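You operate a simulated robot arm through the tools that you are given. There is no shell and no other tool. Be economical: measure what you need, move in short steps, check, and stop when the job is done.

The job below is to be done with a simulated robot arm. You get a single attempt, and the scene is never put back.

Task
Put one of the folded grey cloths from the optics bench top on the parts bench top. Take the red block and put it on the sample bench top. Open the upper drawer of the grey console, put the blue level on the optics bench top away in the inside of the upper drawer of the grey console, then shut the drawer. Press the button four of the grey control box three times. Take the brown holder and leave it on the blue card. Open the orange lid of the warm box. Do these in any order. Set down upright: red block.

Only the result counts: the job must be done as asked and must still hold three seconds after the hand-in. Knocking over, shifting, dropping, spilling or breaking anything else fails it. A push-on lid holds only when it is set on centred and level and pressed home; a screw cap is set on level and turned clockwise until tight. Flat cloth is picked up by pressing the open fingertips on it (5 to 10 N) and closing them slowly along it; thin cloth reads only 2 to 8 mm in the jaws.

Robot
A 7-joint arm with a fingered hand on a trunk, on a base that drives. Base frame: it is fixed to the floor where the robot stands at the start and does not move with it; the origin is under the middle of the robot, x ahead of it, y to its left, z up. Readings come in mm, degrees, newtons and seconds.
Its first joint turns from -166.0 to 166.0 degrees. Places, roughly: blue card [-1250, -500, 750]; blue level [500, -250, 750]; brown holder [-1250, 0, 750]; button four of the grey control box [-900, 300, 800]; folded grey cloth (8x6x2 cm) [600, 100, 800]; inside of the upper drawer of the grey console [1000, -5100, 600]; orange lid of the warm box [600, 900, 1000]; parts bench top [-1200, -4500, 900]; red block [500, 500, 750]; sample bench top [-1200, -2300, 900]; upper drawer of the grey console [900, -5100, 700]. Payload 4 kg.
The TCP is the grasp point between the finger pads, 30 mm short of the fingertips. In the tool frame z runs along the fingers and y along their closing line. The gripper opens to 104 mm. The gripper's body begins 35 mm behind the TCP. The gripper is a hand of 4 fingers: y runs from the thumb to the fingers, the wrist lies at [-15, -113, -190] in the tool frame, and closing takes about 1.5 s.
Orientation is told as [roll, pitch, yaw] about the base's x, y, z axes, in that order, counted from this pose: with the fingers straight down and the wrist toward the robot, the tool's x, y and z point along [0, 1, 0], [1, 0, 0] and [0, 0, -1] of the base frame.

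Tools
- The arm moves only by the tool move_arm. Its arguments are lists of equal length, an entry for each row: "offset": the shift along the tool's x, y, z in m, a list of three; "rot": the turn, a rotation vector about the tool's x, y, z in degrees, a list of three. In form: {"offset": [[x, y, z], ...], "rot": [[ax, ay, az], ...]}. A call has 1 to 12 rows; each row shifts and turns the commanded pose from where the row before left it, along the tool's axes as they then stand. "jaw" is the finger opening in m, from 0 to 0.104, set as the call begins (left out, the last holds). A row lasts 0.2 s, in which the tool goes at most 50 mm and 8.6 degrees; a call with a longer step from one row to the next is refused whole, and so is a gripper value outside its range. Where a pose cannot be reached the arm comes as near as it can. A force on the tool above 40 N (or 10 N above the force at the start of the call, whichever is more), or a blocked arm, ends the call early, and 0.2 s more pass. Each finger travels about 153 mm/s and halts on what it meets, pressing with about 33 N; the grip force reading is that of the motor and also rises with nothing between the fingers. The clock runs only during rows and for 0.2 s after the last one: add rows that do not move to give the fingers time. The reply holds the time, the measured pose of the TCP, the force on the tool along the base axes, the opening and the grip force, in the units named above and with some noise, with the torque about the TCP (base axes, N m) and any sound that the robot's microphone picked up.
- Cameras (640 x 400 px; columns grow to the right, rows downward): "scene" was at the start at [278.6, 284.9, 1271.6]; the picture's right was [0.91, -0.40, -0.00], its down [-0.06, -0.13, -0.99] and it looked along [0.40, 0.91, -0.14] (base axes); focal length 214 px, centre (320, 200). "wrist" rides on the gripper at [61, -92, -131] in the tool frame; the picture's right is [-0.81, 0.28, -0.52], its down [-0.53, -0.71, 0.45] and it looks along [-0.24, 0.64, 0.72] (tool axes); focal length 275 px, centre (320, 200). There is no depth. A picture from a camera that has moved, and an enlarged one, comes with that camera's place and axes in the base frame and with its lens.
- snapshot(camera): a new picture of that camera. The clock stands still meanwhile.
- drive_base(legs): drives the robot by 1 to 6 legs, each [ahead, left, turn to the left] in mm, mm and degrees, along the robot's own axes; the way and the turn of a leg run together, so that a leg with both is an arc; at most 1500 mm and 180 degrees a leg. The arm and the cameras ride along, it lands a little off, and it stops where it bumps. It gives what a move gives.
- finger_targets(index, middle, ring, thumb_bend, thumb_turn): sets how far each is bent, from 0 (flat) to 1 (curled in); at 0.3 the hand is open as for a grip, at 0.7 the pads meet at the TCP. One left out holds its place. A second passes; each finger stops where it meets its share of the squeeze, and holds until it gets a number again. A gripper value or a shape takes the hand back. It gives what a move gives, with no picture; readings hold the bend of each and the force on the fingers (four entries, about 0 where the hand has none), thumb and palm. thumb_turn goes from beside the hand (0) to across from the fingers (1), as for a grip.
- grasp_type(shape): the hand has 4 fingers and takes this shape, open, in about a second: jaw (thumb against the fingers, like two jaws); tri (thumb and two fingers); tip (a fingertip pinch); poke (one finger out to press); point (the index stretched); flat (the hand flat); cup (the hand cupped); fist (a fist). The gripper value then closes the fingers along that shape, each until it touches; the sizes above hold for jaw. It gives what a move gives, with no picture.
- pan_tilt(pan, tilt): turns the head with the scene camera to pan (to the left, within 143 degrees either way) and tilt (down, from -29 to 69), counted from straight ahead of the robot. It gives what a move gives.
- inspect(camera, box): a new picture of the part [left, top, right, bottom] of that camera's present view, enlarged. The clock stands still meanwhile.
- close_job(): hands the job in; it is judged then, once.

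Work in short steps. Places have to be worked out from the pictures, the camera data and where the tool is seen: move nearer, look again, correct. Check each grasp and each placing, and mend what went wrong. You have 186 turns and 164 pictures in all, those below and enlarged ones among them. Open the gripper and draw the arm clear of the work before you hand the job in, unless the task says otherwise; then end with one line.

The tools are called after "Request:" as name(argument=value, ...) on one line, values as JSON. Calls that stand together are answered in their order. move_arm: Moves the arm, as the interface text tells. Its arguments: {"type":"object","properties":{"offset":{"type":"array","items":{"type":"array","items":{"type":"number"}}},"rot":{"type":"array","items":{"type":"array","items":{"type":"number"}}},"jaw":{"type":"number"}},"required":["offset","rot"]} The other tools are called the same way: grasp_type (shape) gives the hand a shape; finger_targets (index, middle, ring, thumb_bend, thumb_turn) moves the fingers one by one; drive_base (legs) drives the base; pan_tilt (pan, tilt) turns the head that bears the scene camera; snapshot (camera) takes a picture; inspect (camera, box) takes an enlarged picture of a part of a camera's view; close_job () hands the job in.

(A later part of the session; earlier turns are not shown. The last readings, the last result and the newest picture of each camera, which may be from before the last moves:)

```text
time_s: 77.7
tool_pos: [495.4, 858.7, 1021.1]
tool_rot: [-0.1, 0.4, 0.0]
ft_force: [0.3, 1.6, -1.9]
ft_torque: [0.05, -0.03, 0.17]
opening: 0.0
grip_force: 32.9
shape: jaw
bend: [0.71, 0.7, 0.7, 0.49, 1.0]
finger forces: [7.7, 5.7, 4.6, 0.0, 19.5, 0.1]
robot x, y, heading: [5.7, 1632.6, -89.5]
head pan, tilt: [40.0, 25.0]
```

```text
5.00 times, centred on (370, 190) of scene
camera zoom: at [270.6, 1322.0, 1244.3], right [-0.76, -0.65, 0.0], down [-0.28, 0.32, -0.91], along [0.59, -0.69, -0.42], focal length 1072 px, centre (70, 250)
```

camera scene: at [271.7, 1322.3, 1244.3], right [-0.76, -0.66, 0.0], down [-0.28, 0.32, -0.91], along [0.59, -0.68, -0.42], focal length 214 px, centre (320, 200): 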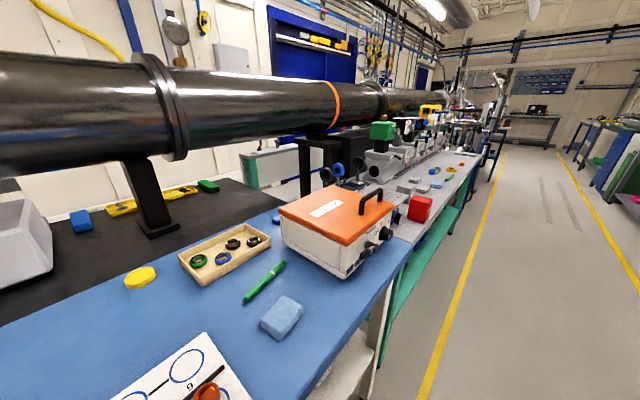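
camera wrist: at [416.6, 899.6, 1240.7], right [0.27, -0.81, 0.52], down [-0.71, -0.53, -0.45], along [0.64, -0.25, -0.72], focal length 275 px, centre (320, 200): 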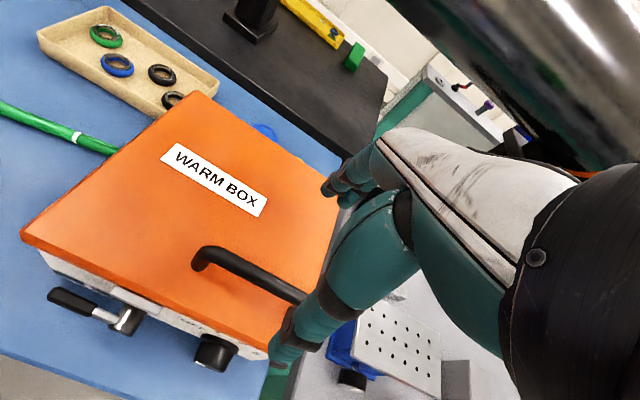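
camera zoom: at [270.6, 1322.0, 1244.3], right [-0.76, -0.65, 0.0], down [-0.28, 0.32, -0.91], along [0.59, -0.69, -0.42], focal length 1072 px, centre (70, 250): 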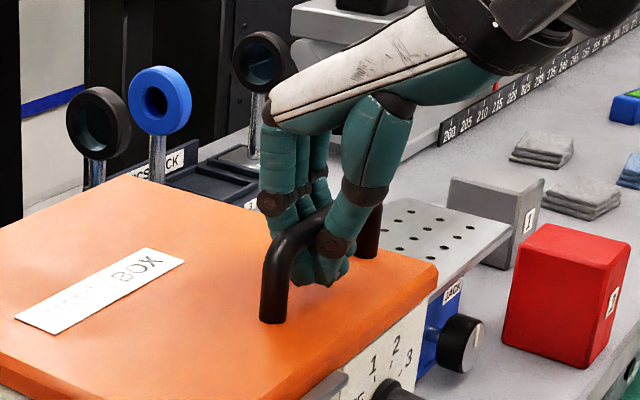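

Fingers and thumb meet beneath the bar, enclosing it. I lift the first bit along the arc.

Request:
move_arm(offset=[[0, 0.007, -0.023], [0, 0.01, -0.022], [0, 0, 0]], rot=[[3, 0, 0], [3, 0, 0], [0, 0, 0]])

Request:
inspect(camera="scene", box=[270, 130, 430, 230])

```text
time_s: 78.5
tool_pos: [513.1, 859.5, 1066.2]
tool_rot: [-0.2, 6.7, 0.0]
ft_force: [0.6, -0.3, -2.8]
ft_torque: [0.16, 0.06, 0.16]
opening: 0.1
grip_force: 32.7
shape: jaw
bend: [0.71, 0.7, 0.7, 0.49, 1.0]
finger forces: [9.6, 7.3, 4.9, 0.0, 19.1, 0.0]
robot x, y, heading: [7.2, 1629.5, -89.0]
head pan, tilt: [40.0, 25.0]
```

```text
4.00 times, centred on (350, 180) of scene
camera zoom: at [270.7, 1321.9, 1244.2], right [-0.76, -0.65, 0.0], down [-0.28, 0.32, -0.91], along [0.59, -0.69, -0.42], focal length 858 px, centre (200, 280)
```

zoom: 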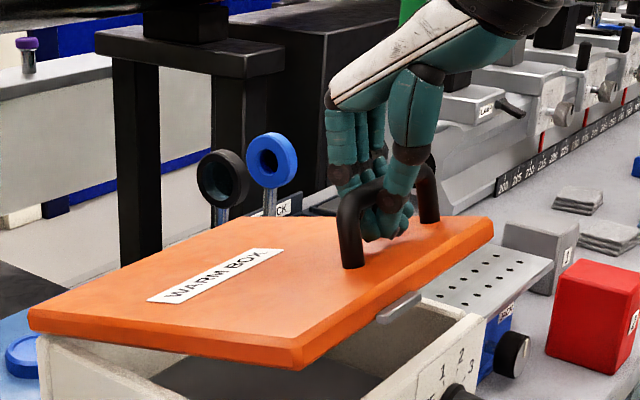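

The lid is rising with the handle. I continue along the arc to about 60°, pitching the hand along.

Request:
move_arm(offset=[[0, 0.0111, -0.0221], [0, 0.0127, -0.0211], [0, 0.0143, -0.0201], [0, 0.0159, -0.019], [0, 0.0173, -0.0176], [0, 0.0187, -0.0163], [0, 0, 0]], rot=[[3, 0, 0], [3, 0, 0], [3, 0, 0], [3, 0, 0], [3, 0, 0], [3, 0, 0], [0, 0, 0]])

Request:
inspect(camera="scene", box=[230, 80, 454, 220])

```text
time_s: 79.3
tool_pos: [532.2, 873.3, 1098.3]
tool_rot: [-0.3, 14.6, -0.5]
ft_force: [7.8, -11.1, -10.6]
ft_torque: [0.06, 0.15, -0.02]
opening: 0.0
grip_force: 33.3
shape: jaw
bend: [0.71, 0.7, 0.7, 0.5, 1.0]
finger forces: [12.6, 9.8, 5.8, 0.1, 15.9, 0.1]
out of reach, approached as far as the arm can: row 2, 3
robot x, y, heading: [4.2, 1629.3, -89.4]
head pan, tilt: [40.0, 25.0]
stopped in row 3: the force on the tool passed its limit at 43 N (the readings are from after the stop); the commanded pose is now the measured one
```

```text
2.86 times, centred on (342, 150) of scene
camera zoom: at [271.1, 1320.6, 1244.0], right [-0.76, -0.65, 0.0], down [-0.28, 0.32, -0.91], along [0.59, -0.69, -0.42], focal length 613 px, centre (257, 343)
```

zoom: 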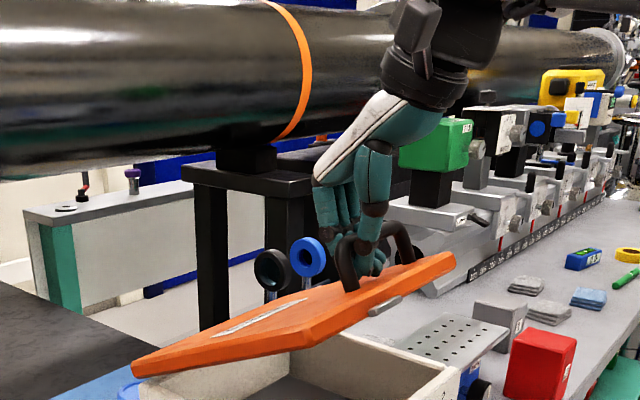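

At this stance the arm runs out of reach. I lower the lid back gently, let go, and will bring the base closer before retrying.

Request:
move_arm(offset=[[-0.0069, -0.0051, 0.0179], [-0.0069, -0.0051, 0.0179], [0, -0.0063, 0.0234], [0, -0.0063, 0.0214], [0, 0, 0]], rot=[[-4, 0, 0], [-4, 0, 0], [-3, 0, 0], [-3, 0, 0], [0, 0, 0]])

Request:
inspect(camera="scene", box=[270, 130, 430, 230])

```text
time_s: 80.5
tool_pos: [498.2, 862.6, 1024.9]
tool_rot: [-0.4, 0.6, 0.0]
ft_force: [-10.6, 23.8, 1.5]
ft_torque: [0.31, -0.42, 0.25]
opening: 0.2
grip_force: 33.3
shape: jaw
bend: [0.71, 0.7, 0.7, 0.5, 1.0]
finger forces: [0.0, 5.4, 2.9, 0.0, 26.5, 0.0]
robot x, y, heading: [4.0, 1626.9, -89.2]
head pan, tilt: [40.0, 25.0]
```

```text
4.00 times, centred on (350, 180) of scene
camera zoom: at [269.8, 1322.3, 1244.6], right [-0.76, -0.65, 0.0], down [-0.28, 0.32, -0.91], along [0.59, -0.69, -0.42], focal length 858 px, centre (200, 280)
```

zoom: 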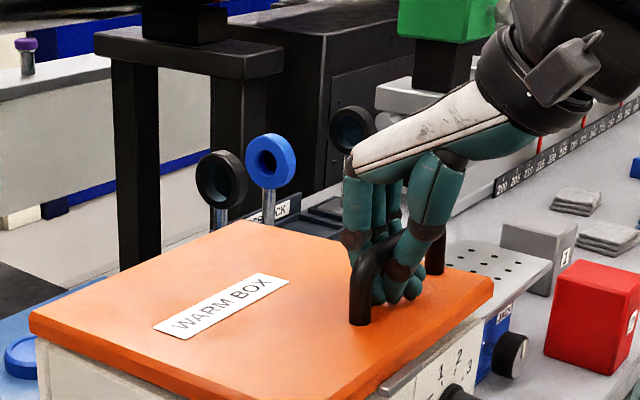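

Lid is down again. I open the hand and rise.

Request:
move_arm(offset=[[0, 0, 0], [0, 0, 0], [0, 0, 0], [0, 0, 0], [0, 0, -0.03], [0, 0, -0.03], [0, 0, -0.03], [0, 0, -0.03]], rot=[[0, 0, 0], [0, 0, 0], [0, 0, 0], [0, 0, 0], [0, 0, 0], [0, 0, 0], [0, 0, 0], [0, 0, 0]], jaw=0.104)

Request:
snapshot(camera="scene")

```text
time_s: 82.3
tool_pos: [499.4, 860.4, 1145.0]
tool_rot: [-0.4, 0.7, -0.2]
ft_force: [0.7, 0.2, -0.4]
ft_torque: [-0.01, -0.03, 0.02]
opening: 103.8
grip_force: 0.1
shape: jaw
bend: [0.3, 0.3, 0.3, 0.3, 0.98]
finger forces: [0.0, 0.0, 0.0, 0.0, 0.1, 0.0]
robot x, y, heading: [4.3, 1626.9, -89.3]
head pan, tilt: [40.0, 25.0]
```

```text
129 pictures are left
camera scene: at [270.3, 1321.3, 1244.2], right [-0.76, -0.65, 0.0], down [-0.28, 0.32, -0.91], along [0.59, -0.69, -0.42], focal length 214 px, centre (320, 200)
```

scene: 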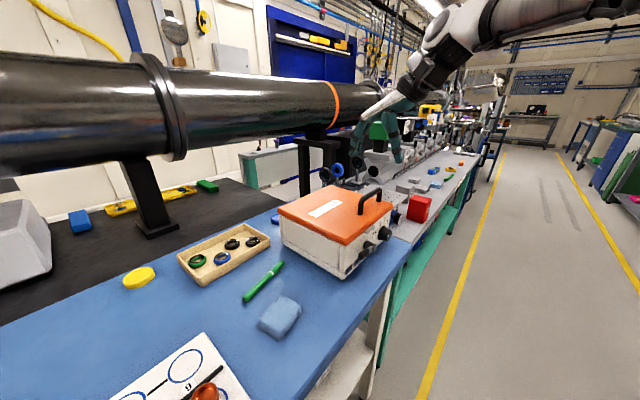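

I drive the base closer (ahead 180, left 85), hand staying high above the bench items.

Request:
drive_base(legs=[[0, 80, 0], [180, 0, 0]])

```text
time_s: 84.4
tool_pos: [580.5, 681.5, 1146.0]
tool_rot: [-0.2, 0.6, -0.3]
ft_force: [-0.1, -0.3, 0.5]
ft_torque: [0.02, 0.0, -0.02]
opening: 103.6
grip_force: 0.0
shape: jaw
bend: [0.3, 0.3, 0.3, 0.3, 0.98]
finger forces: [0.1, 0.0, 0.0, 0.1, 0.0, 0.0]
robot x, y, heading: [87.1, 1447.2, -89.3]
head pan, tilt: [40.0, 25.0]
```

Back over the handle and down to z≈1022.

Request:
move_arm(offset=[[0.0355, -0.0171, 0.0092], [0.0355, -0.0171, 0.0092], [0.0355, -0.0171, 0.0092], [0.0355, -0.0171, 0.0092], [0.0355, -0.0171, 0.0092], [0, 0, 0.026], [0, 0, 0.026], [0, 0, 0.026]], rot=[[0, 0, 0], [0, 0, 0], [0, 0, 0], [0, 0, 0], [0, 0, 0], [0, 0, 0], [0, 0, 0], [0, 0, 0]])

Request:
move_arm(offset=[[0, 0, 0], [0, 0, 0], [0, 0, 0], [0, 0, 0], [0, 0, 0], [0, 0, 0], [0, 0, 0], [0, 0, 0]], rot=[[0, 0, 0], [0, 0, 0], [0, 0, 0], [0, 0, 0], [0, 0, 0], [0, 0, 0], [0, 0, 0], [0, 0, 0]], jaw=0.0)

Request:
snapshot(camera="scene")

```text
time_s: 86.2
tool_pos: [495.9, 859.9, 1020.0]
tool_rot: [-0.3, 0.6, -0.3]
ft_force: [0.3, 0.0, 0.2]
ft_torque: [-0.01, 0.05, 0.02]
opening: 103.8
grip_force: 0.0
shape: jaw
bend: [0.3, 0.3, 0.3, 0.3, 0.98]
finger forces: [0.1, 0.0, 0.0, 0.1, 0.0, 0.1]
robot x, y, heading: [87.6, 1451.2, -89.3]
head pan, tilt: [40.0, 25.0]
```

```text
time_s: 88.0
tool_pos: [495.1, 858.6, 1021.3]
tool_rot: [-0.3, 0.6, -0.3]
ft_force: [-0.3, 1.0, -2.8]
ft_torque: [0.05, -0.01, 0.18]
opening: 0.1
grip_force: 32.4
shape: jaw
bend: [0.71, 0.7, 0.7, 0.49, 1.0]
finger forces: [6.5, 5.6, 4.3, 0.1, 18.3, 0.0]
robot x, y, heading: [84.1, 1446.1, -89.3]
head pan, tilt: [40.0, 25.0]
```

```text
128 pictures are left
camera scene: at [352.0, 1142.5, 1244.3], right [-0.76, -0.65, 0.0], down [-0.28, 0.32, -0.91], along [0.59, -0.69, -0.42], focal length 214 px, centre (320, 200)
```

scene: 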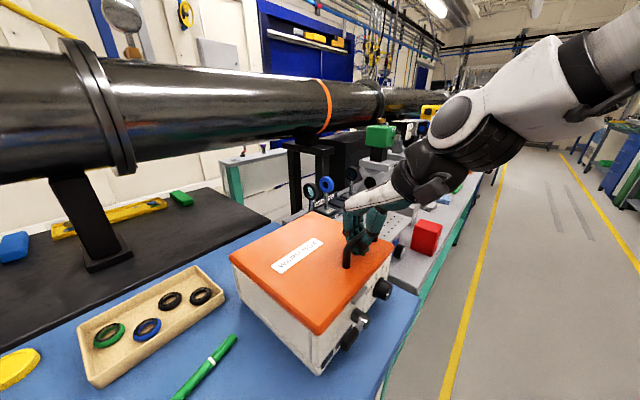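

Gripped as before. I lift along the arc to about 60°.

Request:
move_arm(offset=[[0, 0.0074, -0.0236], [0, 0.0093, -0.023], [0, 0.0111, -0.0221], [0, 0.0127, -0.0211], [0, 0.0143, -0.0201], [0, 0.0159, -0.019], [0, 0.0173, -0.0176], [0, 0.0187, -0.0163], [0, 0, 0]], rot=[[3, 0, 0], [3, 0, 0], [3, 0, 0], [3, 0, 0], [3, 0, 0], [3, 0, 0], [3, 0, 0], [3, 0, 0], [0, 0, 0]])

Request:
snapshot(camera="scene")

```text
time_s: 90.0
tool_pos: [627.2, 857.7, 1155.4]
tool_rot: [-0.4, 24.7, -0.4]
ft_force: [-0.9, 1.2, -4.4]
ft_torque: [0.11, 0.09, 0.13]
opening: 0.0
grip_force: 33.4
shape: jaw
bend: [0.71, 0.7, 0.7, 0.5, 1.0]
finger forces: [4.8, 3.6, 4.1, 0.0, 10.2, 0.0]
robot x, y, heading: [86.2, 1448.7, -89.3]
head pan, tilt: [40.0, 25.0]
```

```text
127 pictures are left
camera scene: at [352.1, 1142.5, 1244.3], right [-0.76, -0.65, 0.0], down [-0.28, 0.32, -0.91], along [0.59, -0.69, -0.42], focal length 214 px, centre (320, 200)
```

scene: 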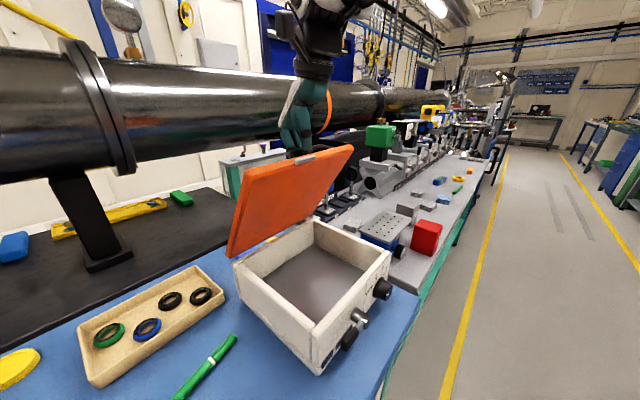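

The lid is at roughly 65°. I carry on past vertical.

Request:
move_arm(offset=[[0, 0.0199, -0.0147], [0, 0.0209, -0.0131], [0, 0.0219, -0.0114], [0, 0.0228, -0.0097], [0, 0.0233, -0.008], [0, 0, 0]], rot=[[3, 0, 0], [3, 0, 0], [3, 0, 0], [3, 0, 0], [3, 0, 0], [0, 0, 0]])

Request:
snapshot(camera="scene")

```text
time_s: 90.7
tool_pos: [644.4, 864.1, 1154.4]
tool_rot: [-1.1, 30.6, -1.5]
ft_force: [0.2, -7.7, 9.9]
ft_torque: [0.09, -0.52, 0.26]
opening: 0.0
grip_force: 32.5
shape: jaw
bend: [0.71, 0.7, 0.7, 0.5, 1.0]
finger forces: [0.0, 37.3, 2.7, 0.0, 23.4, 0.1]
out of reach, approached as far as the arm can: row 2, 3
robot x, y, heading: [86.1, 1446.5, -89.2]
head pan, tilt: [40.0, 25.0]
stopped in row 3: the force on the tool passed its limit at 52 N (the readings are from after the stop); the commanded pose is now the measured one
```

```text
126 pictures are left
camera scene: at [351.5, 1141.8, 1244.3], right [-0.76, -0.65, 0.0], down [-0.28, 0.32, -0.91], along [0.59, -0.69, -0.42], focal length 214 px, centre (320, 200)
```

scene: 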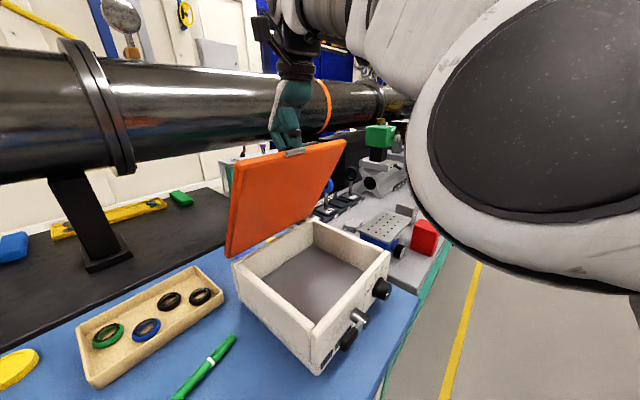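

Lid near 75–80°, but the arm is at its pitch limit. I push further +x while easing the hand's pitch back.

Request:
move_arm(offset=[[0, 0.01, -0.006], [0, 0.0107, -0.0056], [0, 0.0112, -0.005], [0, 0.0112, -0.004], [0, 0, 0]], rot=[[-4, 0, 0], [-4, 0, 0], [-4, 0, 0], [-4, 0, 0], [0, 0, 0]])

Request:
inspect(camera="scene", box=[200, 50, 424, 290])

```text
time_s: 91.9
tool_pos: [693.6, 863.3, 1151.6]
tool_rot: [-0.9, 14.9, -1.0]
ft_force: [-1.9, 3.5, -10.0]
ft_torque: [0.19, 0.07, 0.07]
opening: 0.0
grip_force: 32.8
shape: jaw
bend: [0.71, 0.7, 0.7, 0.5, 1.0]
finger forces: [0.1, 0.1, 6.4, 0.0, 3.4, 0.0]
robot x, y, heading: [84.4, 1449.9, -89.4]
head pan, tilt: [40.0, 25.0]
```

```text
1.67 times, centred on (312, 170) of scene
camera zoom: at [351.9, 1141.9, 1244.2], right [-0.76, -0.65, 0.0], down [-0.28, 0.32, -0.91], along [0.59, -0.69, -0.42], focal length 358 px, centre (333, 250)
```

zoom: 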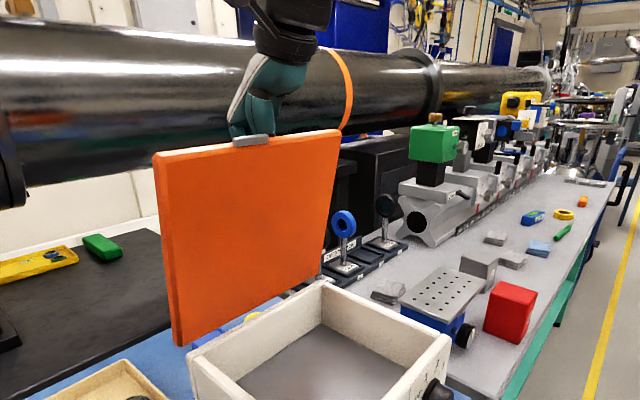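

The lid is about upright. I push on a bit more to get past vertical.

Request:
move_arm(offset=[[0, 0.0115, -0.0015], [0, 0.0115, -0.001], [0, 0.0115, 0.001], [0, 0.0115, 0.002], [0, 0, 0]], rot=[[-2, 0, 0], [-2, 0, 0], [-2, 0, 0], [-2, 0, 0], [0, 0, 0]])

Request:
inspect(camera="scene", box=[200, 50, 424, 290])

```text
time_s: 93.1
tool_pos: [737.7, 862.6, 1144.0]
tool_rot: [-0.8, 6.9, -0.9]
ft_force: [-4.3, 3.4, -6.6]
ft_torque: [0.2, 0.1, 0.13]
opening: 0.0
grip_force: 33.0
shape: jaw
bend: [0.71, 0.7, 0.7, 0.5, 1.0]
finger forces: [0.1, 0.1, 6.9, 0.1, 5.2, 0.0]
robot x, y, heading: [87.1, 1445.2, -89.3]
head pan, tilt: [40.0, 25.0]
```

```text
1.67 times, centred on (312, 170) of scene
camera zoom: at [351.7, 1141.9, 1244.3], right [-0.76, -0.65, 0.0], down [-0.28, 0.32, -0.91], along [0.59, -0.69, -0.42], focal length 358 px, centre (333, 250)
```

zoom: 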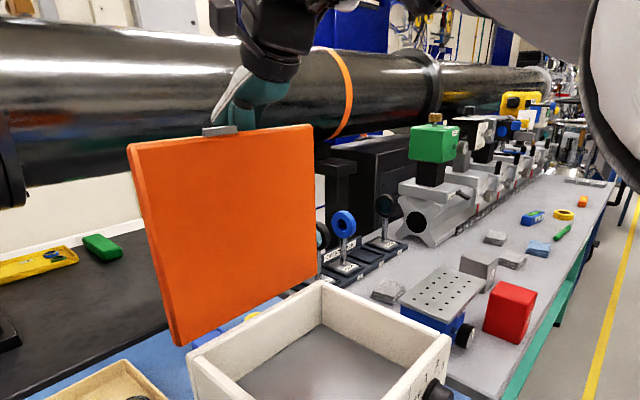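

Past vertical now. I open only the fingers (thumb kept) and look.

Request:
finger_targets(index=0.3, middle=0.3, ring=0.3, thumb_bend=0.5)

Request:
inspect(camera="scene", box=[200, 50, 424, 290])

```text
time_s: 94.1
tool_pos: [738.0, 861.9, 1142.8]
tool_rot: [-0.9, 6.9, -0.9]
ft_force: [0.8, -0.1, 0.5]
ft_torque: [-0.04, -0.02, 0.01]
opening: 75.2
grip_force: 0.5
shape: fingers
bend: [0.3, 0.3, 0.3, 0.51, 1.0]
finger forces: [0.0, 0.0, 0.0, 0.0, 1.0, 0.0]
robot x, y, heading: [85.6, 1449.2, -89.4]
head pan, tilt: [40.0, 25.0]
```

```text
1.67 times, centred on (312, 170) of scene
camera zoom: at [351.8, 1141.9, 1244.3], right [-0.76, -0.65, 0.0], down [-0.28, 0.32, -0.91], along [0.59, -0.69, -0.42], focal length 358 px, centre (333, 250)
```

zoom: 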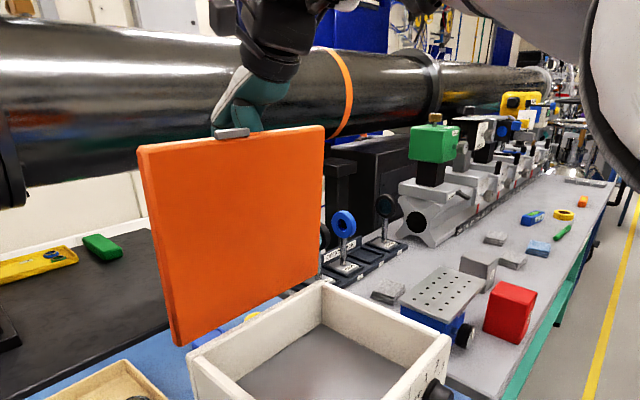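

The lid leans lightly on the thumb, so I push with the thumb another 40 mm.

Request:
move_arm(offset=[[0, 0.012, 0.0], [0, 0.012, 0.001], [0, 0.012, 0.002], [0, 0.012, 0.003], [0, 0, 0]], rot=[[-1.5, 0, 0], [-1.5, 0, 0], [-1.5, 0, 0], [-1.5, 0, 0], [0, 0, 0]])

Request:
inspect(camera="scene", box=[200, 50, 424, 290])

```text
time_s: 95.3
tool_pos: [780.9, 863.7, 1131.5]
tool_rot: [-0.8, 0.8, -0.8]
ft_force: [-0.3, 0.6, -0.1]
ft_torque: [0.01, -0.03, 0.02]
opening: 77.8
grip_force: 0.5
shape: fingers
bend: [0.3, 0.3, 0.3, 0.5, 1.0]
finger forces: [0.0, 0.0, 0.0, 0.0, 1.0, 0.0]
out of reach, approached as far as the arm can: row 3
robot x, y, heading: [89.7, 1452.0, -89.4]
head pan, tilt: [40.0, 25.0]
```

```text
1.67 times, centred on (312, 170) of scene
camera zoom: at [351.6, 1141.9, 1244.3], right [-0.76, -0.65, 0.0], down [-0.28, 0.32, -0.91], along [0.59, -0.69, -0.42], focal length 358 px, centre (333, 250)
```

zoom: 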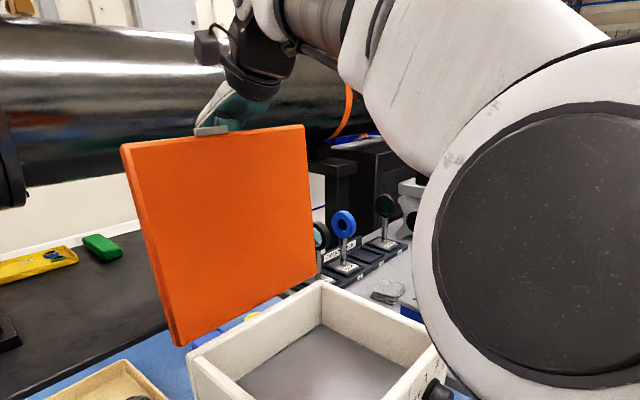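

Now clearly past vertical. I raise the hand straight up to clear the handle.

Request:
move_arm(offset=[[0, 0, -0.02], [0, 0, -0.02], [0, 0, -0.02], [0, -0.01, -0.02], [0, 0, 0]], rot=[[0, 0, 0], [0, 0, 0], [0, 0, 0], [0, 0, 0], [0, 0, 0]])

Request:
snapshot(camera="scene")

```text
time_s: 96.5
tool_pos: [752.2, 875.4, 1201.4]
tool_rot: [-0.9, 0.7, -0.7]
ft_force: [1.1, 0.1, 0.0]
ft_torque: [0.01, 0.01, 0.01]
opening: 75.9
grip_force: 0.3
shape: fingers
bend: [0.3, 0.3, 0.3, 0.51, 1.0]
finger forces: [0.1, 0.0, 0.0, 0.0, 0.8, 0.0]
out of reach, approached as far as the arm can: row 1, 2, 3
robot x, y, heading: [90.4, 1451.1, -89.3]
head pan, tilt: [40.0, 25.0]
```

```text
121 pictures are left
camera scene: at [351.7, 1142.0, 1244.3], right [-0.76, -0.65, 0.0], down [-0.28, 0.32, -0.91], along [0.59, -0.69, -0.42], focal length 214 px, centre (320, 200)
```

scene: 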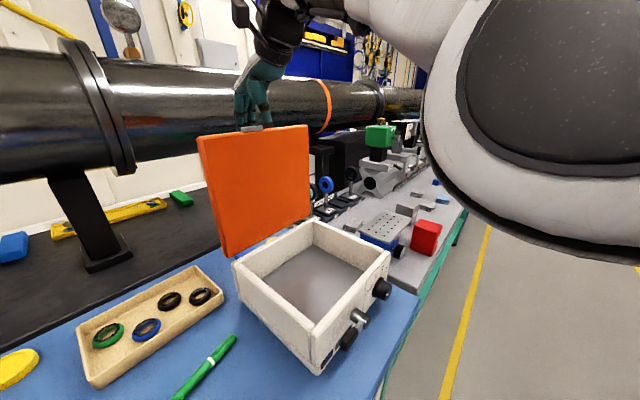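

The lid holds. I continue up until the hand is well clear, then back.

Request:
move_arm(offset=[[0, 0, -0.04], [0, 0, -0.04], [0, -0.01, -0.04], [0, -0.045, 0], [-0.02, -0.045, 0], [-0.03, -0.035, 0], [-0.03, -0.035, 0], [-0.03, -0.035, 0]], rot=[[0, 0, 0], [0, 0, 0], [0, 0, 0], [0, 0, 0], [0, 0, 0], [0, 0, 0], [0, 0, 0], [0, 0, 0]])

Request:
snapshot(camera="scene")

```text
time_s: 98.3
tool_pos: [514.3, 785.5, 1289.3]
tool_rot: [-1.0, 0.9, -0.7]
ft_force: [-0.1, 0.2, -0.3]
ft_torque: [-0.03, 0.03, 0.0]
opening: 76.8
grip_force: 0.0
shape: fingers
bend: [0.3, 0.3, 0.3, 0.5, 1.0]
finger forces: [0.0, 0.1, 0.0, 0.0, 0.1, 0.0]
out of reach, approached as far as the arm can: row 1, 2, 3
robot x, y, heading: [88.1, 1450.1, -89.3]
head pan, tilt: [40.0, 25.0]
```

```text
120 pictures are left
camera scene: at [352.1, 1142.4, 1244.3], right [-0.76, -0.65, 0.0], down [-0.28, 0.32, -0.91], along [0.59, -0.69, -0.42], focal length 214 px, centre (320, 200)
```

scene: 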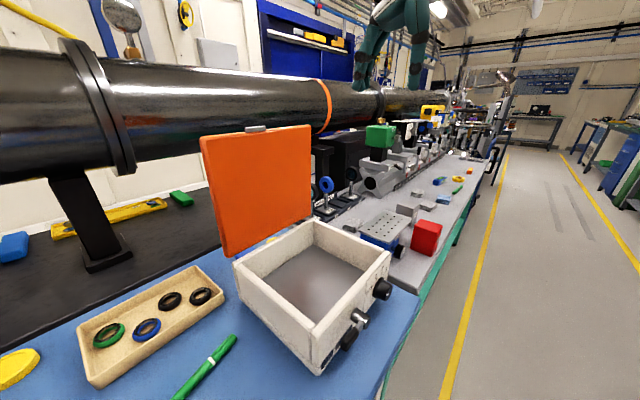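

Lid stays open. Now I measure the red block with a zoom.

Request:
inspect(camera="scene", box=[360, 180, 488, 260])

Request:
snapshot(camera="wrist")

```text
5.00 times, centred on (424, 220) of scene
camera zoom: at [352.1, 1142.4, 1244.3], right [-0.76, -0.65, 0.0], down [-0.28, 0.32, -0.91], along [0.59, -0.69, -0.42], focal length 1072 px, centre (-200, 100)
```

zoom: 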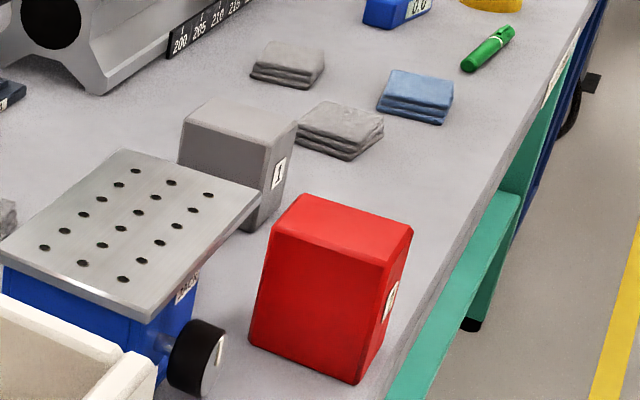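

```text
118 pictures are left
camera wrist: at [425.4, 850.2, 1417.7], right [0.27, -0.81, 0.53], down [-0.73, -0.53, -0.44], along [0.63, -0.26, -0.73], focal length 275 px, centre (320, 200)
```

wrist: 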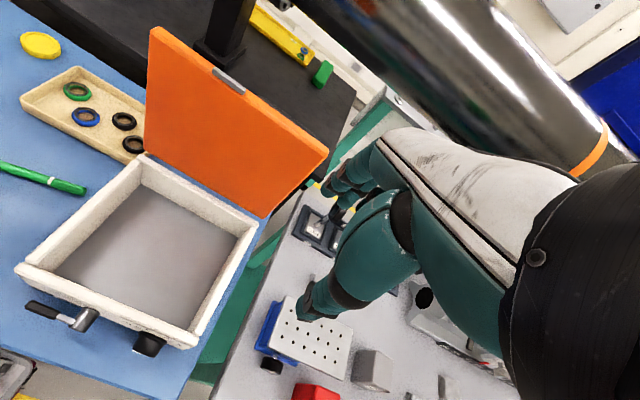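

Red block: about 61×61 mm, centre (461, 515), top z≈905, bench ≈829. The jack is close on its +x side, so I'll grip along y: turn the tool yaw to -90 first.

Request:
move_arm(offset=[[0, 0, 0], [0, 0, 0], [0, 0, 0], [0, 0, 0], [0, 0, 0], [0, 0, 0], [0, 0, 0], [0, 0, 0], [0, 0, 0], [0, 0, 0], [0, 0, 0]], rot=[[0, 0, 8.1], [0, 0, 8.1], [0, 0, 8.1], [0, 0, 8.1], [0, 0, 8.1], [0, 0, 8.1], [0, 0, 8.1], [0, 0, 8.1], [0, 0, 8.1], [0, 0, 8.1], [0, 0, 8.1]], jaw=0.09)

Request:
move_arm(offset=[[-0.0062, 0.03, 0.0321], [-0.0062, 0.03, 0.0321], [-0.0062, 0.03, 0.0321], [-0.0062, 0.03, 0.0321], [-0.0062, 0.03, 0.0321], [-0.0062, 0.03, 0.0321], [-0.0062, 0.03, 0.0321], [-0.0062, 0.03, 0.0321], [-0.0062, 0.03, 0.0321]], rot=[[0, 0, 0], [0, 0, 0], [0, 0, 0], [0, 0, 0], [0, 0, 0], [0, 0, 0], [0, 0, 0], [0, 0, 0], [0, 0, 0]])

Request:
snapshot(camera="scene")

Request:
snapshot(camera="wrist")

```text
time_s: 100.7
tool_pos: [513.4, 785.6, 1288.5]
tool_rot: [-0.8, -0.9, -89.9]
ft_force: [-0.5, 0.4, -0.2]
ft_torque: [0.03, -0.03, 0.0]
opening: 90.2
grip_force: 0.0
shape: jaw
bend: [0.28, 0.32, 0.3, 0.42, 0.98]
finger forces: [0.1, 0.0, 0.1, 0.0, 0.0, 0.0]
robot x, y, heading: [86.0, 1447.3, -89.1]
head pan, tilt: [40.0, 25.0]
```

```text
time_s: 102.7
tool_pos: [454.7, 509.6, 1005.8]
tool_rot: [-0.7, -1.0, -89.8]
ft_force: [-0.5, 0.7, 1.2]
ft_torque: [-0.02, 0.04, 0.03]
opening: 90.0
grip_force: 0.0
shape: jaw
bend: [0.28, 0.32, 0.3, 0.42, 0.98]
finger forces: [0.0, 0.0, 0.1, 0.0, 0.1, 0.1]
robot x, y, heading: [88.3, 1451.1, -89.3]
head pan, tilt: [40.0, 25.0]
```

```text
117 pictures are left
camera scene: at [351.6, 1142.4, 1244.4], right [-0.76, -0.65, 0.0], down [-0.28, 0.32, -0.91], along [0.59, -0.69, -0.42], focal length 214 px, centre (320, 200)
```

scene: 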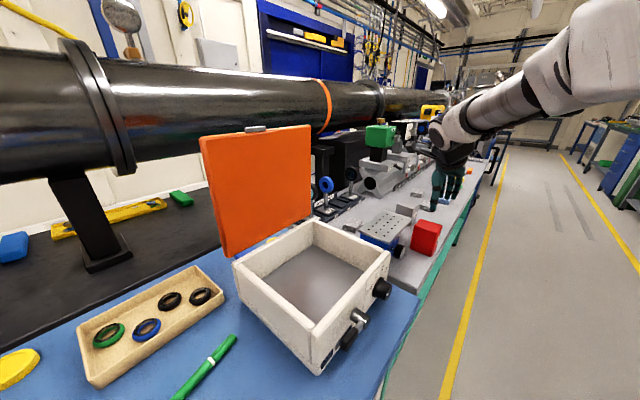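

```text
116 pictures are left
camera wrist: at [517.6, 604.2, 1131.8], right [-0.8, -0.27, 0.53], down [-0.54, 0.7, -0.46], along [-0.25, -0.66, -0.71], focal length 275 px, centre (320, 200)
```

wrist: 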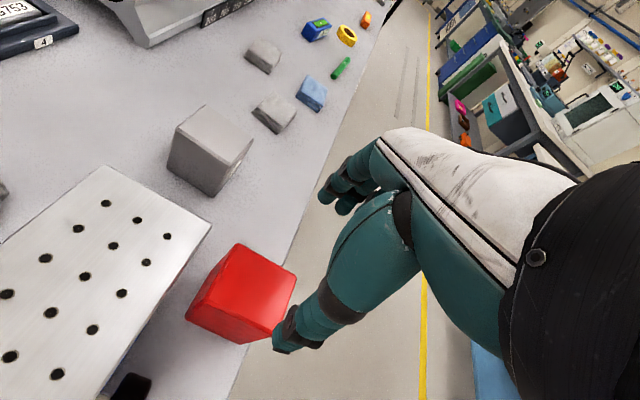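

Projected corners match the picture, so block place is right. I go down to z≈878.

Request:
move_arm(offset=[[0.002, -0.0027, 0.03], [0.0023, -0.0027, 0.03], [0, 0, 0.03], [0, 0, 0.025], [0, 0, 0.013]], rot=[[0, 0.7, 0], [0, 0.7, 0], [0, 0, 0], [0, 0, 0], [0, 0, 0]])

Request:
move_arm(offset=[[0, 0, 0], [0, 0, 0], [0, 0, 0], [0, 0, 0], [0, 0, 0], [0, 0, 0], [0, 0, 0], [0, 0, 0]], rot=[[0, 0, 0], [0, 0, 0], [0, 0, 0], [0, 0, 0], [0, 0, 0], [0, 0, 0], [0, 0, 0], [0, 0, 0]], jaw=0.02)

Request:
inspect(camera="scene", box=[360, 150, 520, 270])

```text
time_s: 103.9
tool_pos: [458.7, 513.6, 875.6]
tool_rot: [0.6, -0.9, -89.9]
ft_force: [0.6, -0.5, -0.2]
ft_torque: [-0.03, 0.02, 0.0]
opening: 90.3
grip_force: 0.0
shape: jaw
bend: [0.28, 0.32, 0.3, 0.42, 0.98]
finger forces: [0.0, 0.0, 0.0, 0.0, 0.3, 0.0]
robot x, y, heading: [85.7, 1445.3, -89.3]
head pan, tilt: [40.0, 25.0]
```

```text
time_s: 105.7
tool_pos: [457.9, 513.6, 875.1]
tool_rot: [0.4, -0.9, -90.0]
ft_force: [-0.5, 0.1, -0.9]
ft_torque: [0.02, 0.03, -0.02]
opening: 49.7
grip_force: 33.1
shape: jaw
bend: [0.74, 0.46, 0.44, 0.7, 1.0]
finger forces: [17.0, 9.0, 4.1, 0.0, 30.3, 0.1]
robot x, y, heading: [88.3, 1451.9, -89.4]
head pan, tilt: [40.0, 25.0]
```

```text
3.33 times, centred on (440, 210) of scene
camera zoom: at [351.7, 1141.8, 1244.2], right [-0.76, -0.65, 0.0], down [-0.28, 0.32, -0.91], along [0.59, -0.69, -0.42], focal length 715 px, centre (-80, 167)
```

zoom: 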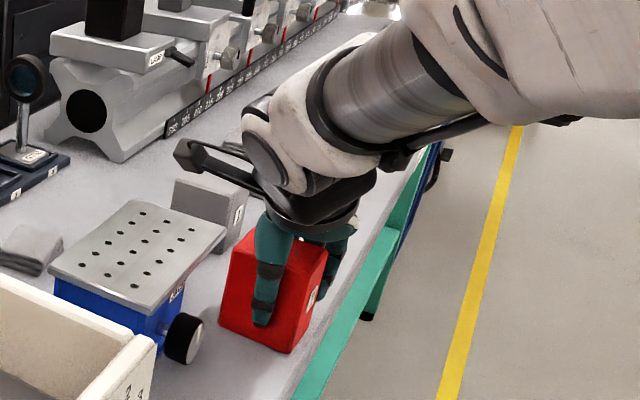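

Gripped (opening ~50 mm). I lift and draw the hand toward the aisle side.

Request:
move_arm(offset=[[0, 0, -0.03], [0, 0, -0.04], [0, 0, -0.045], [0, 0, -0.045], [-0.03, 0, -0.035], [-0.045, 0, -0.01], [-0.045, 0, -0.01], [-0.045, 0, 0], [-0.045, 0, 0], [-0.045, 0, 0]], rot=[[0, 0, 0], [0, 0, 0], [0, 0, 0], [0, 0, 0], [0, 0, 0], [0, 0, 0], [0, 0, 0], [0, 0, 0], [0, 0, 0], [0, 0, 0]])

Request:
snapshot(camera="scene")

```text
time_s: 107.9
tool_pos: [201.1, 516.3, 1087.8]
tool_rot: [0.5, -0.8, -89.7]
ft_force: [1.2, -1.2, -3.3]
ft_torque: [-0.01, 0.09, 0.01]
opening: 49.5
grip_force: 33.2
shape: jaw
bend: [0.74, 0.47, 0.44, 0.7, 0.99]
finger forces: [17.1, 9.0, 4.2, 0.0, 30.1, 0.0]
robot x, y, heading: [84.0, 1449.2, -89.4]
head pan, tilt: [40.0, 25.0]
```

```text
114 pictures are left
camera scene: at [352.2, 1142.1, 1244.2], right [-0.76, -0.65, 0.0], down [-0.28, 0.32, -0.91], along [0.59, -0.69, -0.42], focal length 214 px, centre (320, 200)
```

scene: 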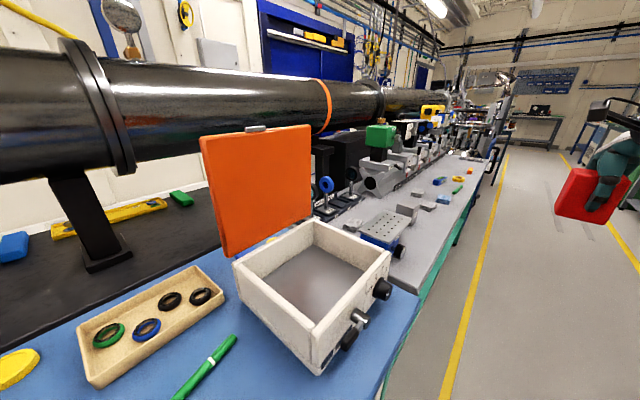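

Block secure. I shift to the aisle middle and drive toward the sample bench, stopping part-way to look.

Request:
drive_base(legs=[[0, -370, 0], [1500, 0, 0], [1000, 0, 0]])

Request:
pan_tilt(pan=-45, tilt=22)

Request:
snapshot(camera="scene")

```text
time_s: 122.1
tool_pos: [-139.8, -2003.0, 1088.8]
tool_rot: [0.6, -0.8, -89.7]
ft_force: [0.5, -0.7, -2.5]
ft_torque: [-0.02, 0.01, -0.01]
opening: 49.1
grip_force: 33.4
shape: jaw
bend: [0.74, 0.47, 0.44, 0.7, 0.99]
finger forces: [16.9, 8.9, 4.2, 0.0, 30.1, 0.0]
robot x, y, heading: [-255.3, -1069.7, -89.3]
head pan, tilt: [40.0, 25.0]
```

```text
time_s: 123.7
tool_pos: [-141.3, -2003.6, 1088.6]
tool_rot: [0.7, -0.9, -89.7]
ft_force: [-0.3, -0.6, -1.9]
ft_torque: [0.03, -0.02, 0.0]
opening: 49.4
grip_force: 33.2
shape: jaw
bend: [0.74, 0.47, 0.44, 0.7, 0.99]
finger forces: [17.0, 9.0, 4.2, 0.0, 30.0, 0.0]
robot x, y, heading: [-254.8, -1070.5, -89.2]
head pan, tilt: [-45.0, 22.0]
```

```text
113 pictures are left
camera scene: at [-114.2, -1374.5, 1249.1], right [-0.72, 0.7, 0.0], down [0.26, 0.27, -0.93], along [-0.65, -0.66, -0.37], focal length 214 px, centre (320, 200)
```

scene: 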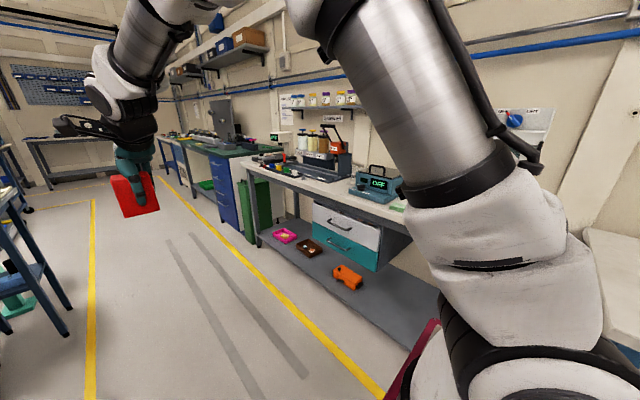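

The bench with bottles on the right covers y≈-2300. I drive on about 600 and look at it squarely.

Request:
drive_base(legs=[[650, 0, 0]])

Request:
pan_tilt(pan=-60, tilt=20)

Request:
snapshot(camera="scene")

Request:
snapshot(camera="wrist")

```text
time_s: 127.3
tool_pos: [-134.3, -2649.0, 1087.8]
tool_rot: [0.5, -0.9, -89.8]
ft_force: [-0.8, -0.3, -3.3]
ft_torque: [-0.03, 0.01, 0.01]
opening: 49.4
grip_force: 32.7
shape: jaw
bend: [0.74, 0.47, 0.44, 0.7, 0.99]
finger forces: [17.0, 8.8, 4.3, 0.0, 30.1, 0.0]
robot x, y, heading: [-244.7, -1715.7, -89.3]
head pan, tilt: [-45.0, 22.0]
```

```text
time_s: 128.1
tool_pos: [-134.3, -2649.0, 1088.5]
tool_rot: [0.6, -0.9, -89.9]
ft_force: [0.3, -0.1, -3.6]
ft_torque: [0.02, -0.01, -0.02]
opening: 49.4
grip_force: 32.7
shape: jaw
bend: [0.74, 0.47, 0.44, 0.7, 0.99]
finger forces: [17.1, 9.0, 4.2, 0.0, 30.2, 0.0]
robot x, y, heading: [-244.8, -1718.8, -89.1]
head pan, tilt: [-60.0, 20.0]
```

```text
112 pictures are left
camera scene: at [-122.0, -2001.7, 1252.4], right [-0.51, 0.86, 0.0], down [0.29, 0.17, -0.94], along [-0.81, -0.48, -0.34], focal length 214 px, centre (320, 200)
```

scene: 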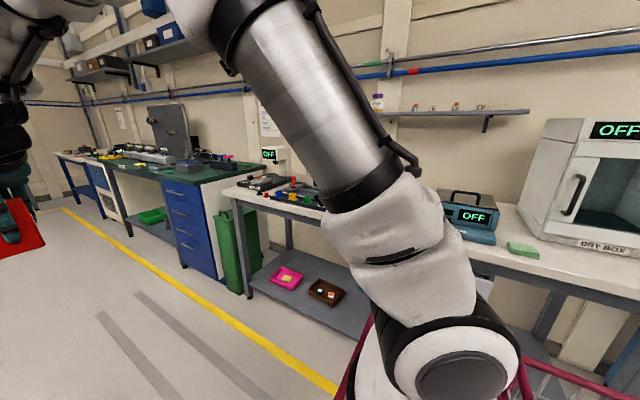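

```text
111 pictures are left
camera wrist: at [-73.8, -2555.3, 1217.0], right [-0.81, -0.27, 0.51], down [-0.53, 0.7, -0.47], along [-0.24, -0.66, -0.72], focal length 275 px, centre (320, 200)
```

wrist: 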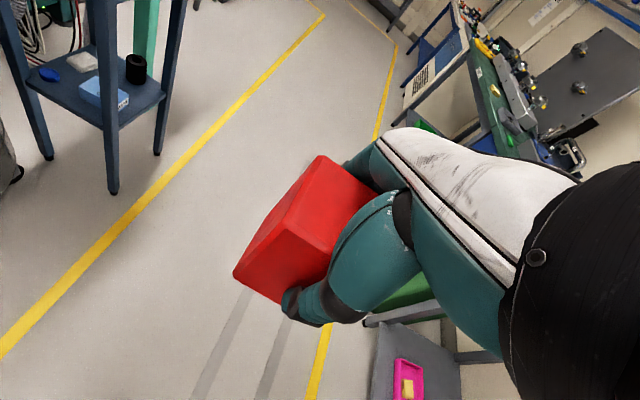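

I swing the hand round to the right in small arcs, and look from the wrist before going over the bench.

Request:
move_arm(offset=[[-0.0458, 0.015, 0], [-0.0458, 0.015, 0], [-0.0458, 0.015, 0], [-0.0458, 0.015, 0], [-0.0458, 0.015, 0], [-0.0458, 0.015, 0], [-0.0458, 0.015, 0], [-0.0458, 0.015, 0], [-0.0458, 0.015, 0], [-0.0458, 0.015, 0], [-0.0458, 0.015, 0], [-0.0458, 0.015, 0]], rot=[[0, 0, 4], [0, 0, 4], [0, 0, 4], [0, 0, 4], [0, 0, 4], [0, 0, 4], [0, 0, 4], [0, 0, 4], [0, 0, 4], [0, 0, 4], [0, 0, 4], [0, 0, 4]])

Request:
snapshot(camera="wrist")

Request:
snapshot(camera="scene")

```text
time_s: 130.7
tool_pos: [-693.3, -2613.6, 1082.5]
tool_rot: [1.0, -0.2, -137.8]
ft_force: [0.8, -0.6, -2.9]
ft_torque: [0.0, 0.03, 0.02]
opening: 48.9
grip_force: 33.0
shape: jaw
bend: [0.74, 0.47, 0.44, 0.7, 0.99]
finger forces: [17.1, 8.8, 4.1, 0.1, 30.1, 0.0]
robot x, y, heading: [-242.8, -1720.6, -89.3]
head pan, tilt: [-60.0, 20.0]
```

```text
110 pictures are left
camera wrist: at [-584.7, -2596.1, 1212.4], right [-0.75, 0.42, 0.5], down [0.18, 0.87, -0.47], along [-0.63, -0.26, -0.73], focal length 275 px, centre (320, 200)
```

wrist: 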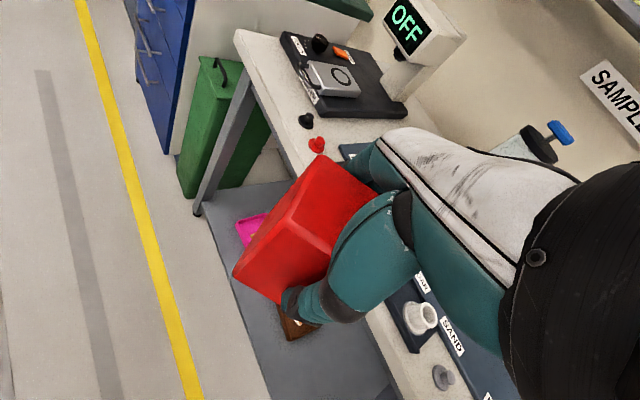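

```text
109 pictures are left
camera scene: at [-121.7, -2001.7, 1252.3], right [-0.51, 0.86, 0.0], down [0.29, 0.17, -0.94], along [-0.81, -0.48, -0.34], focal length 214 px, centre (320, 200)
```

scene: 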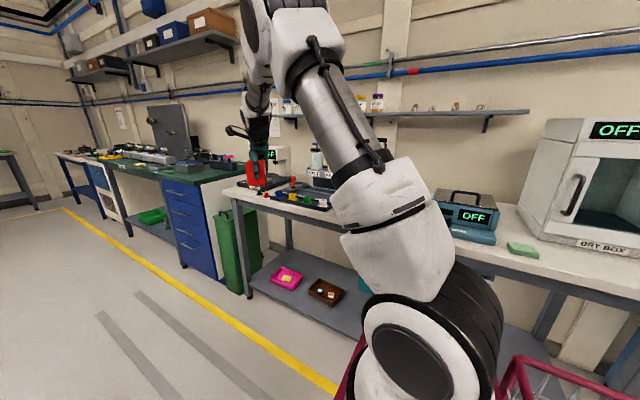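

This is the sample bench (front edge near x≈-920, top maybe z≈820–830). I swing on a little higher to see the free part of the bench.

Request:
move_arm(offset=[[-0.045, 0.015, -0.01], [-0.045, 0.015, -0.01], [-0.045, 0.015, -0.01], [-0.045, 0.015, -0.01], [-0.045, 0.015, -0.01], [-0.045, 0.015, -0.01], [-0.045, 0.015, -0.01], [-0.045, 0.015, -0.01]], rot=[[0, 0, 4], [0, 0, 4], [0, 0, 4], [0, 0, 4], [0, 0, 4], [0, 0, 4], [0, 0, 4], [0, 0, 4]])

Request:
snapshot(camera="wrist")

Request:
snapshot(camera="scene")

```text
time_s: 132.5
tool_pos: [-965.6, -2352.2, 1154.1]
tool_rot: [0.9, 0.4, -169.9]
ft_force: [0.8, 0.1, -2.2]
ft_torque: [0.03, 0.03, -0.01]
opening: 49.2
grip_force: 32.9
shape: jaw
bend: [0.74, 0.47, 0.45, 0.7, 0.99]
finger forces: [17.0, 8.8, 4.2, 0.1, 30.1, 0.0]
robot x, y, heading: [-247.1, -1716.2, -89.0]
head pan, tilt: [-60.0, 20.0]
```

```text
108 pictures are left
camera wrist: at [-865.7, -2394.7, 1285.7], right [-0.42, 0.76, 0.5], down [0.61, 0.64, -0.46], along [-0.67, 0.12, -0.73], focal length 275 px, centre (320, 200)
```

wrist: 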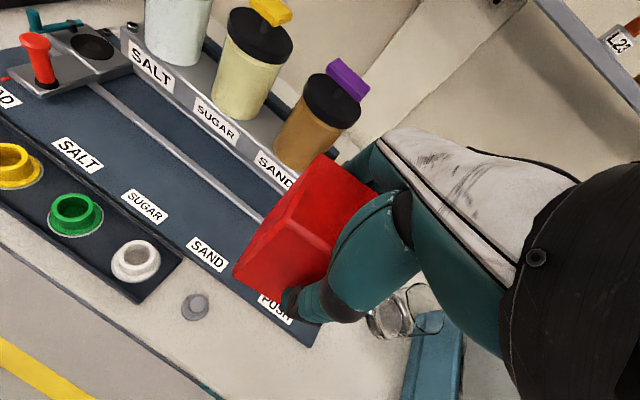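

```text
107 pictures are left
camera scene: at [-122.0, -2001.8, 1252.3], right [-0.51, 0.86, 0.0], down [0.29, 0.17, -0.94], along [-0.81, -0.48, -0.34], focal length 214 px, centre (320, 200)
```

scene: 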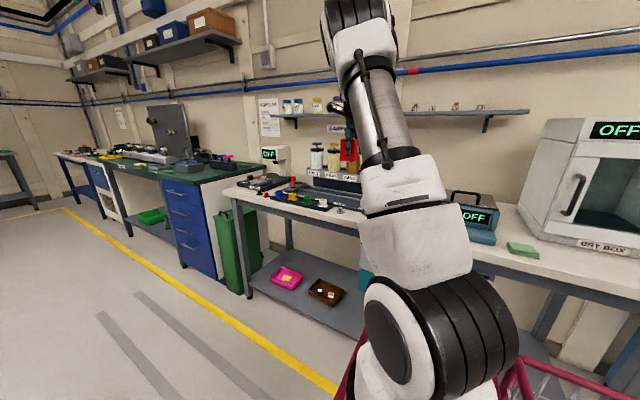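

Below is a tray station; I swing further toward the teal meter to find free surface.

Request:
move_arm(offset=[[-0.045, 0.014, -0.005], [-0.045, 0.014, -0.005], [-0.045, 0.014, -0.005], [-0.045, 0.014, -0.005], [-0.045, 0.014, -0.005], [-0.045, 0.014, -0.005]], rot=[[0, 0, 4], [0, 0, 4], [0, 0, 4], [0, 0, 4], [0, 0, 4], [0, 0, 4]])

Request:
snapshot(camera="wrist")

```text
time_s: 133.2
tool_pos: [-1002.8, -2270.1, 1158.2]
tool_rot: [0.9, 1.6, -177.8]
ft_force: [23.9, 0.8, -7.4]
ft_torque: [-0.04, 0.18, -0.26]
opening: 46.4
grip_force: 32.7
shape: jaw
bend: [0.74, 0.53, 0.5, 0.69, 0.96]
finger forces: [17.1, 39.1, 2.0, 0.0, 34.3, 0.1]
robot x, y, heading: [-244.5, -1718.5, -89.6]
head pan, tilt: [-60.0, 20.0]
stopped in row 3: the force on the tool passed its limit at 51 N (the readings are from after the stop); the commanded pose is now the measured one
```

```text
106 pictures are left
camera wrist: at [-911.2, -2325.4, 1291.7], right [-0.32, 0.81, 0.5], down [0.71, 0.55, -0.44], along [-0.63, 0.21, -0.75], focal length 275 px, centre (320, 200)
```

wrist: 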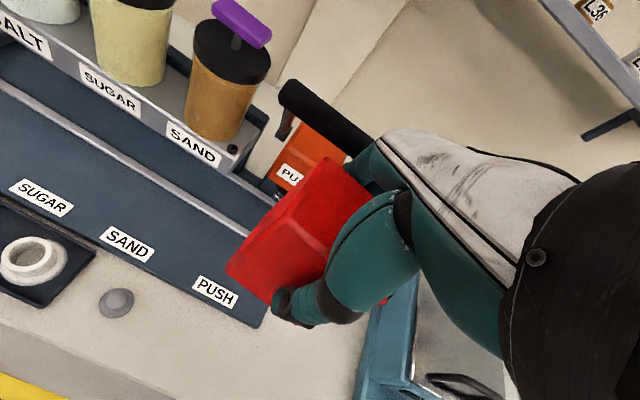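

I touched the press lever; I back away from it at once (+x and up).

Request:
move_arm(offset=[[0.01, -0.03, 0], [0.01, -0.035, -0.01], [0, -0.04, -0.03], [0, -0.04, -0.03]], rot=[[0, 0, 0], [0, 0, 0], [0, 0, 0], [0, 0, 0]])

Request:
snapshot(camera="wrist")

Request:
inspect(camera="scene", box=[230, 100, 422, 220])

```text
time_s: 134.2
tool_pos: [-862.0, -2281.9, 1232.0]
tool_rot: [0.9, 1.4, -177.8]
ft_force: [-0.4, -0.6, -3.2]
ft_torque: [0.04, 0.02, 0.0]
opening: 48.4
grip_force: 32.8
shape: jaw
bend: [0.74, 0.49, 0.48, 0.69, 0.97]
finger forces: [18.9, 7.7, 5.2, 0.1, 31.5, 0.0]
robot x, y, heading: [-244.8, -1713.3, -89.5]
head pan, tilt: [-60.0, 20.0]
```

```text
105 pictures are left
camera wrist: at [-770.4, -2337.7, 1365.0], right [-0.32, 0.81, 0.5], down [0.7, 0.55, -0.45], along [-0.63, 0.21, -0.74], focal length 275 px, centre (320, 200)
```

wrist: 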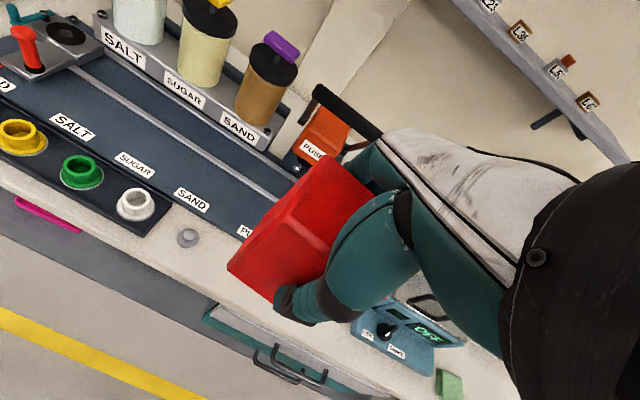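

```text
3.33 times, centred on (326, 160) of scene
camera zoom: at [-122.1, -2001.9, 1252.4], right [-0.51, 0.86, 0.0], down [0.29, 0.17, -0.94], along [-0.81, -0.48, -0.34], focal length 715 px, centre (300, 333)
```

zoom: 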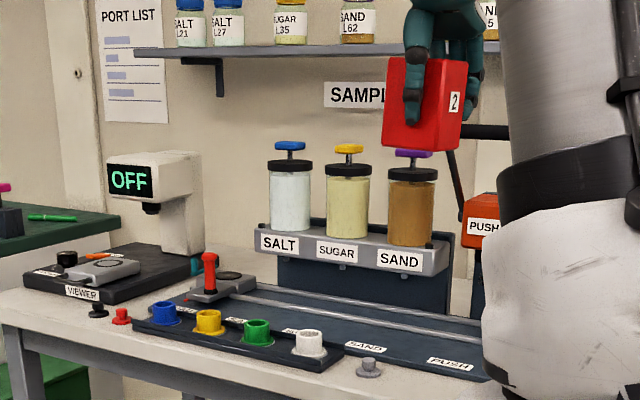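

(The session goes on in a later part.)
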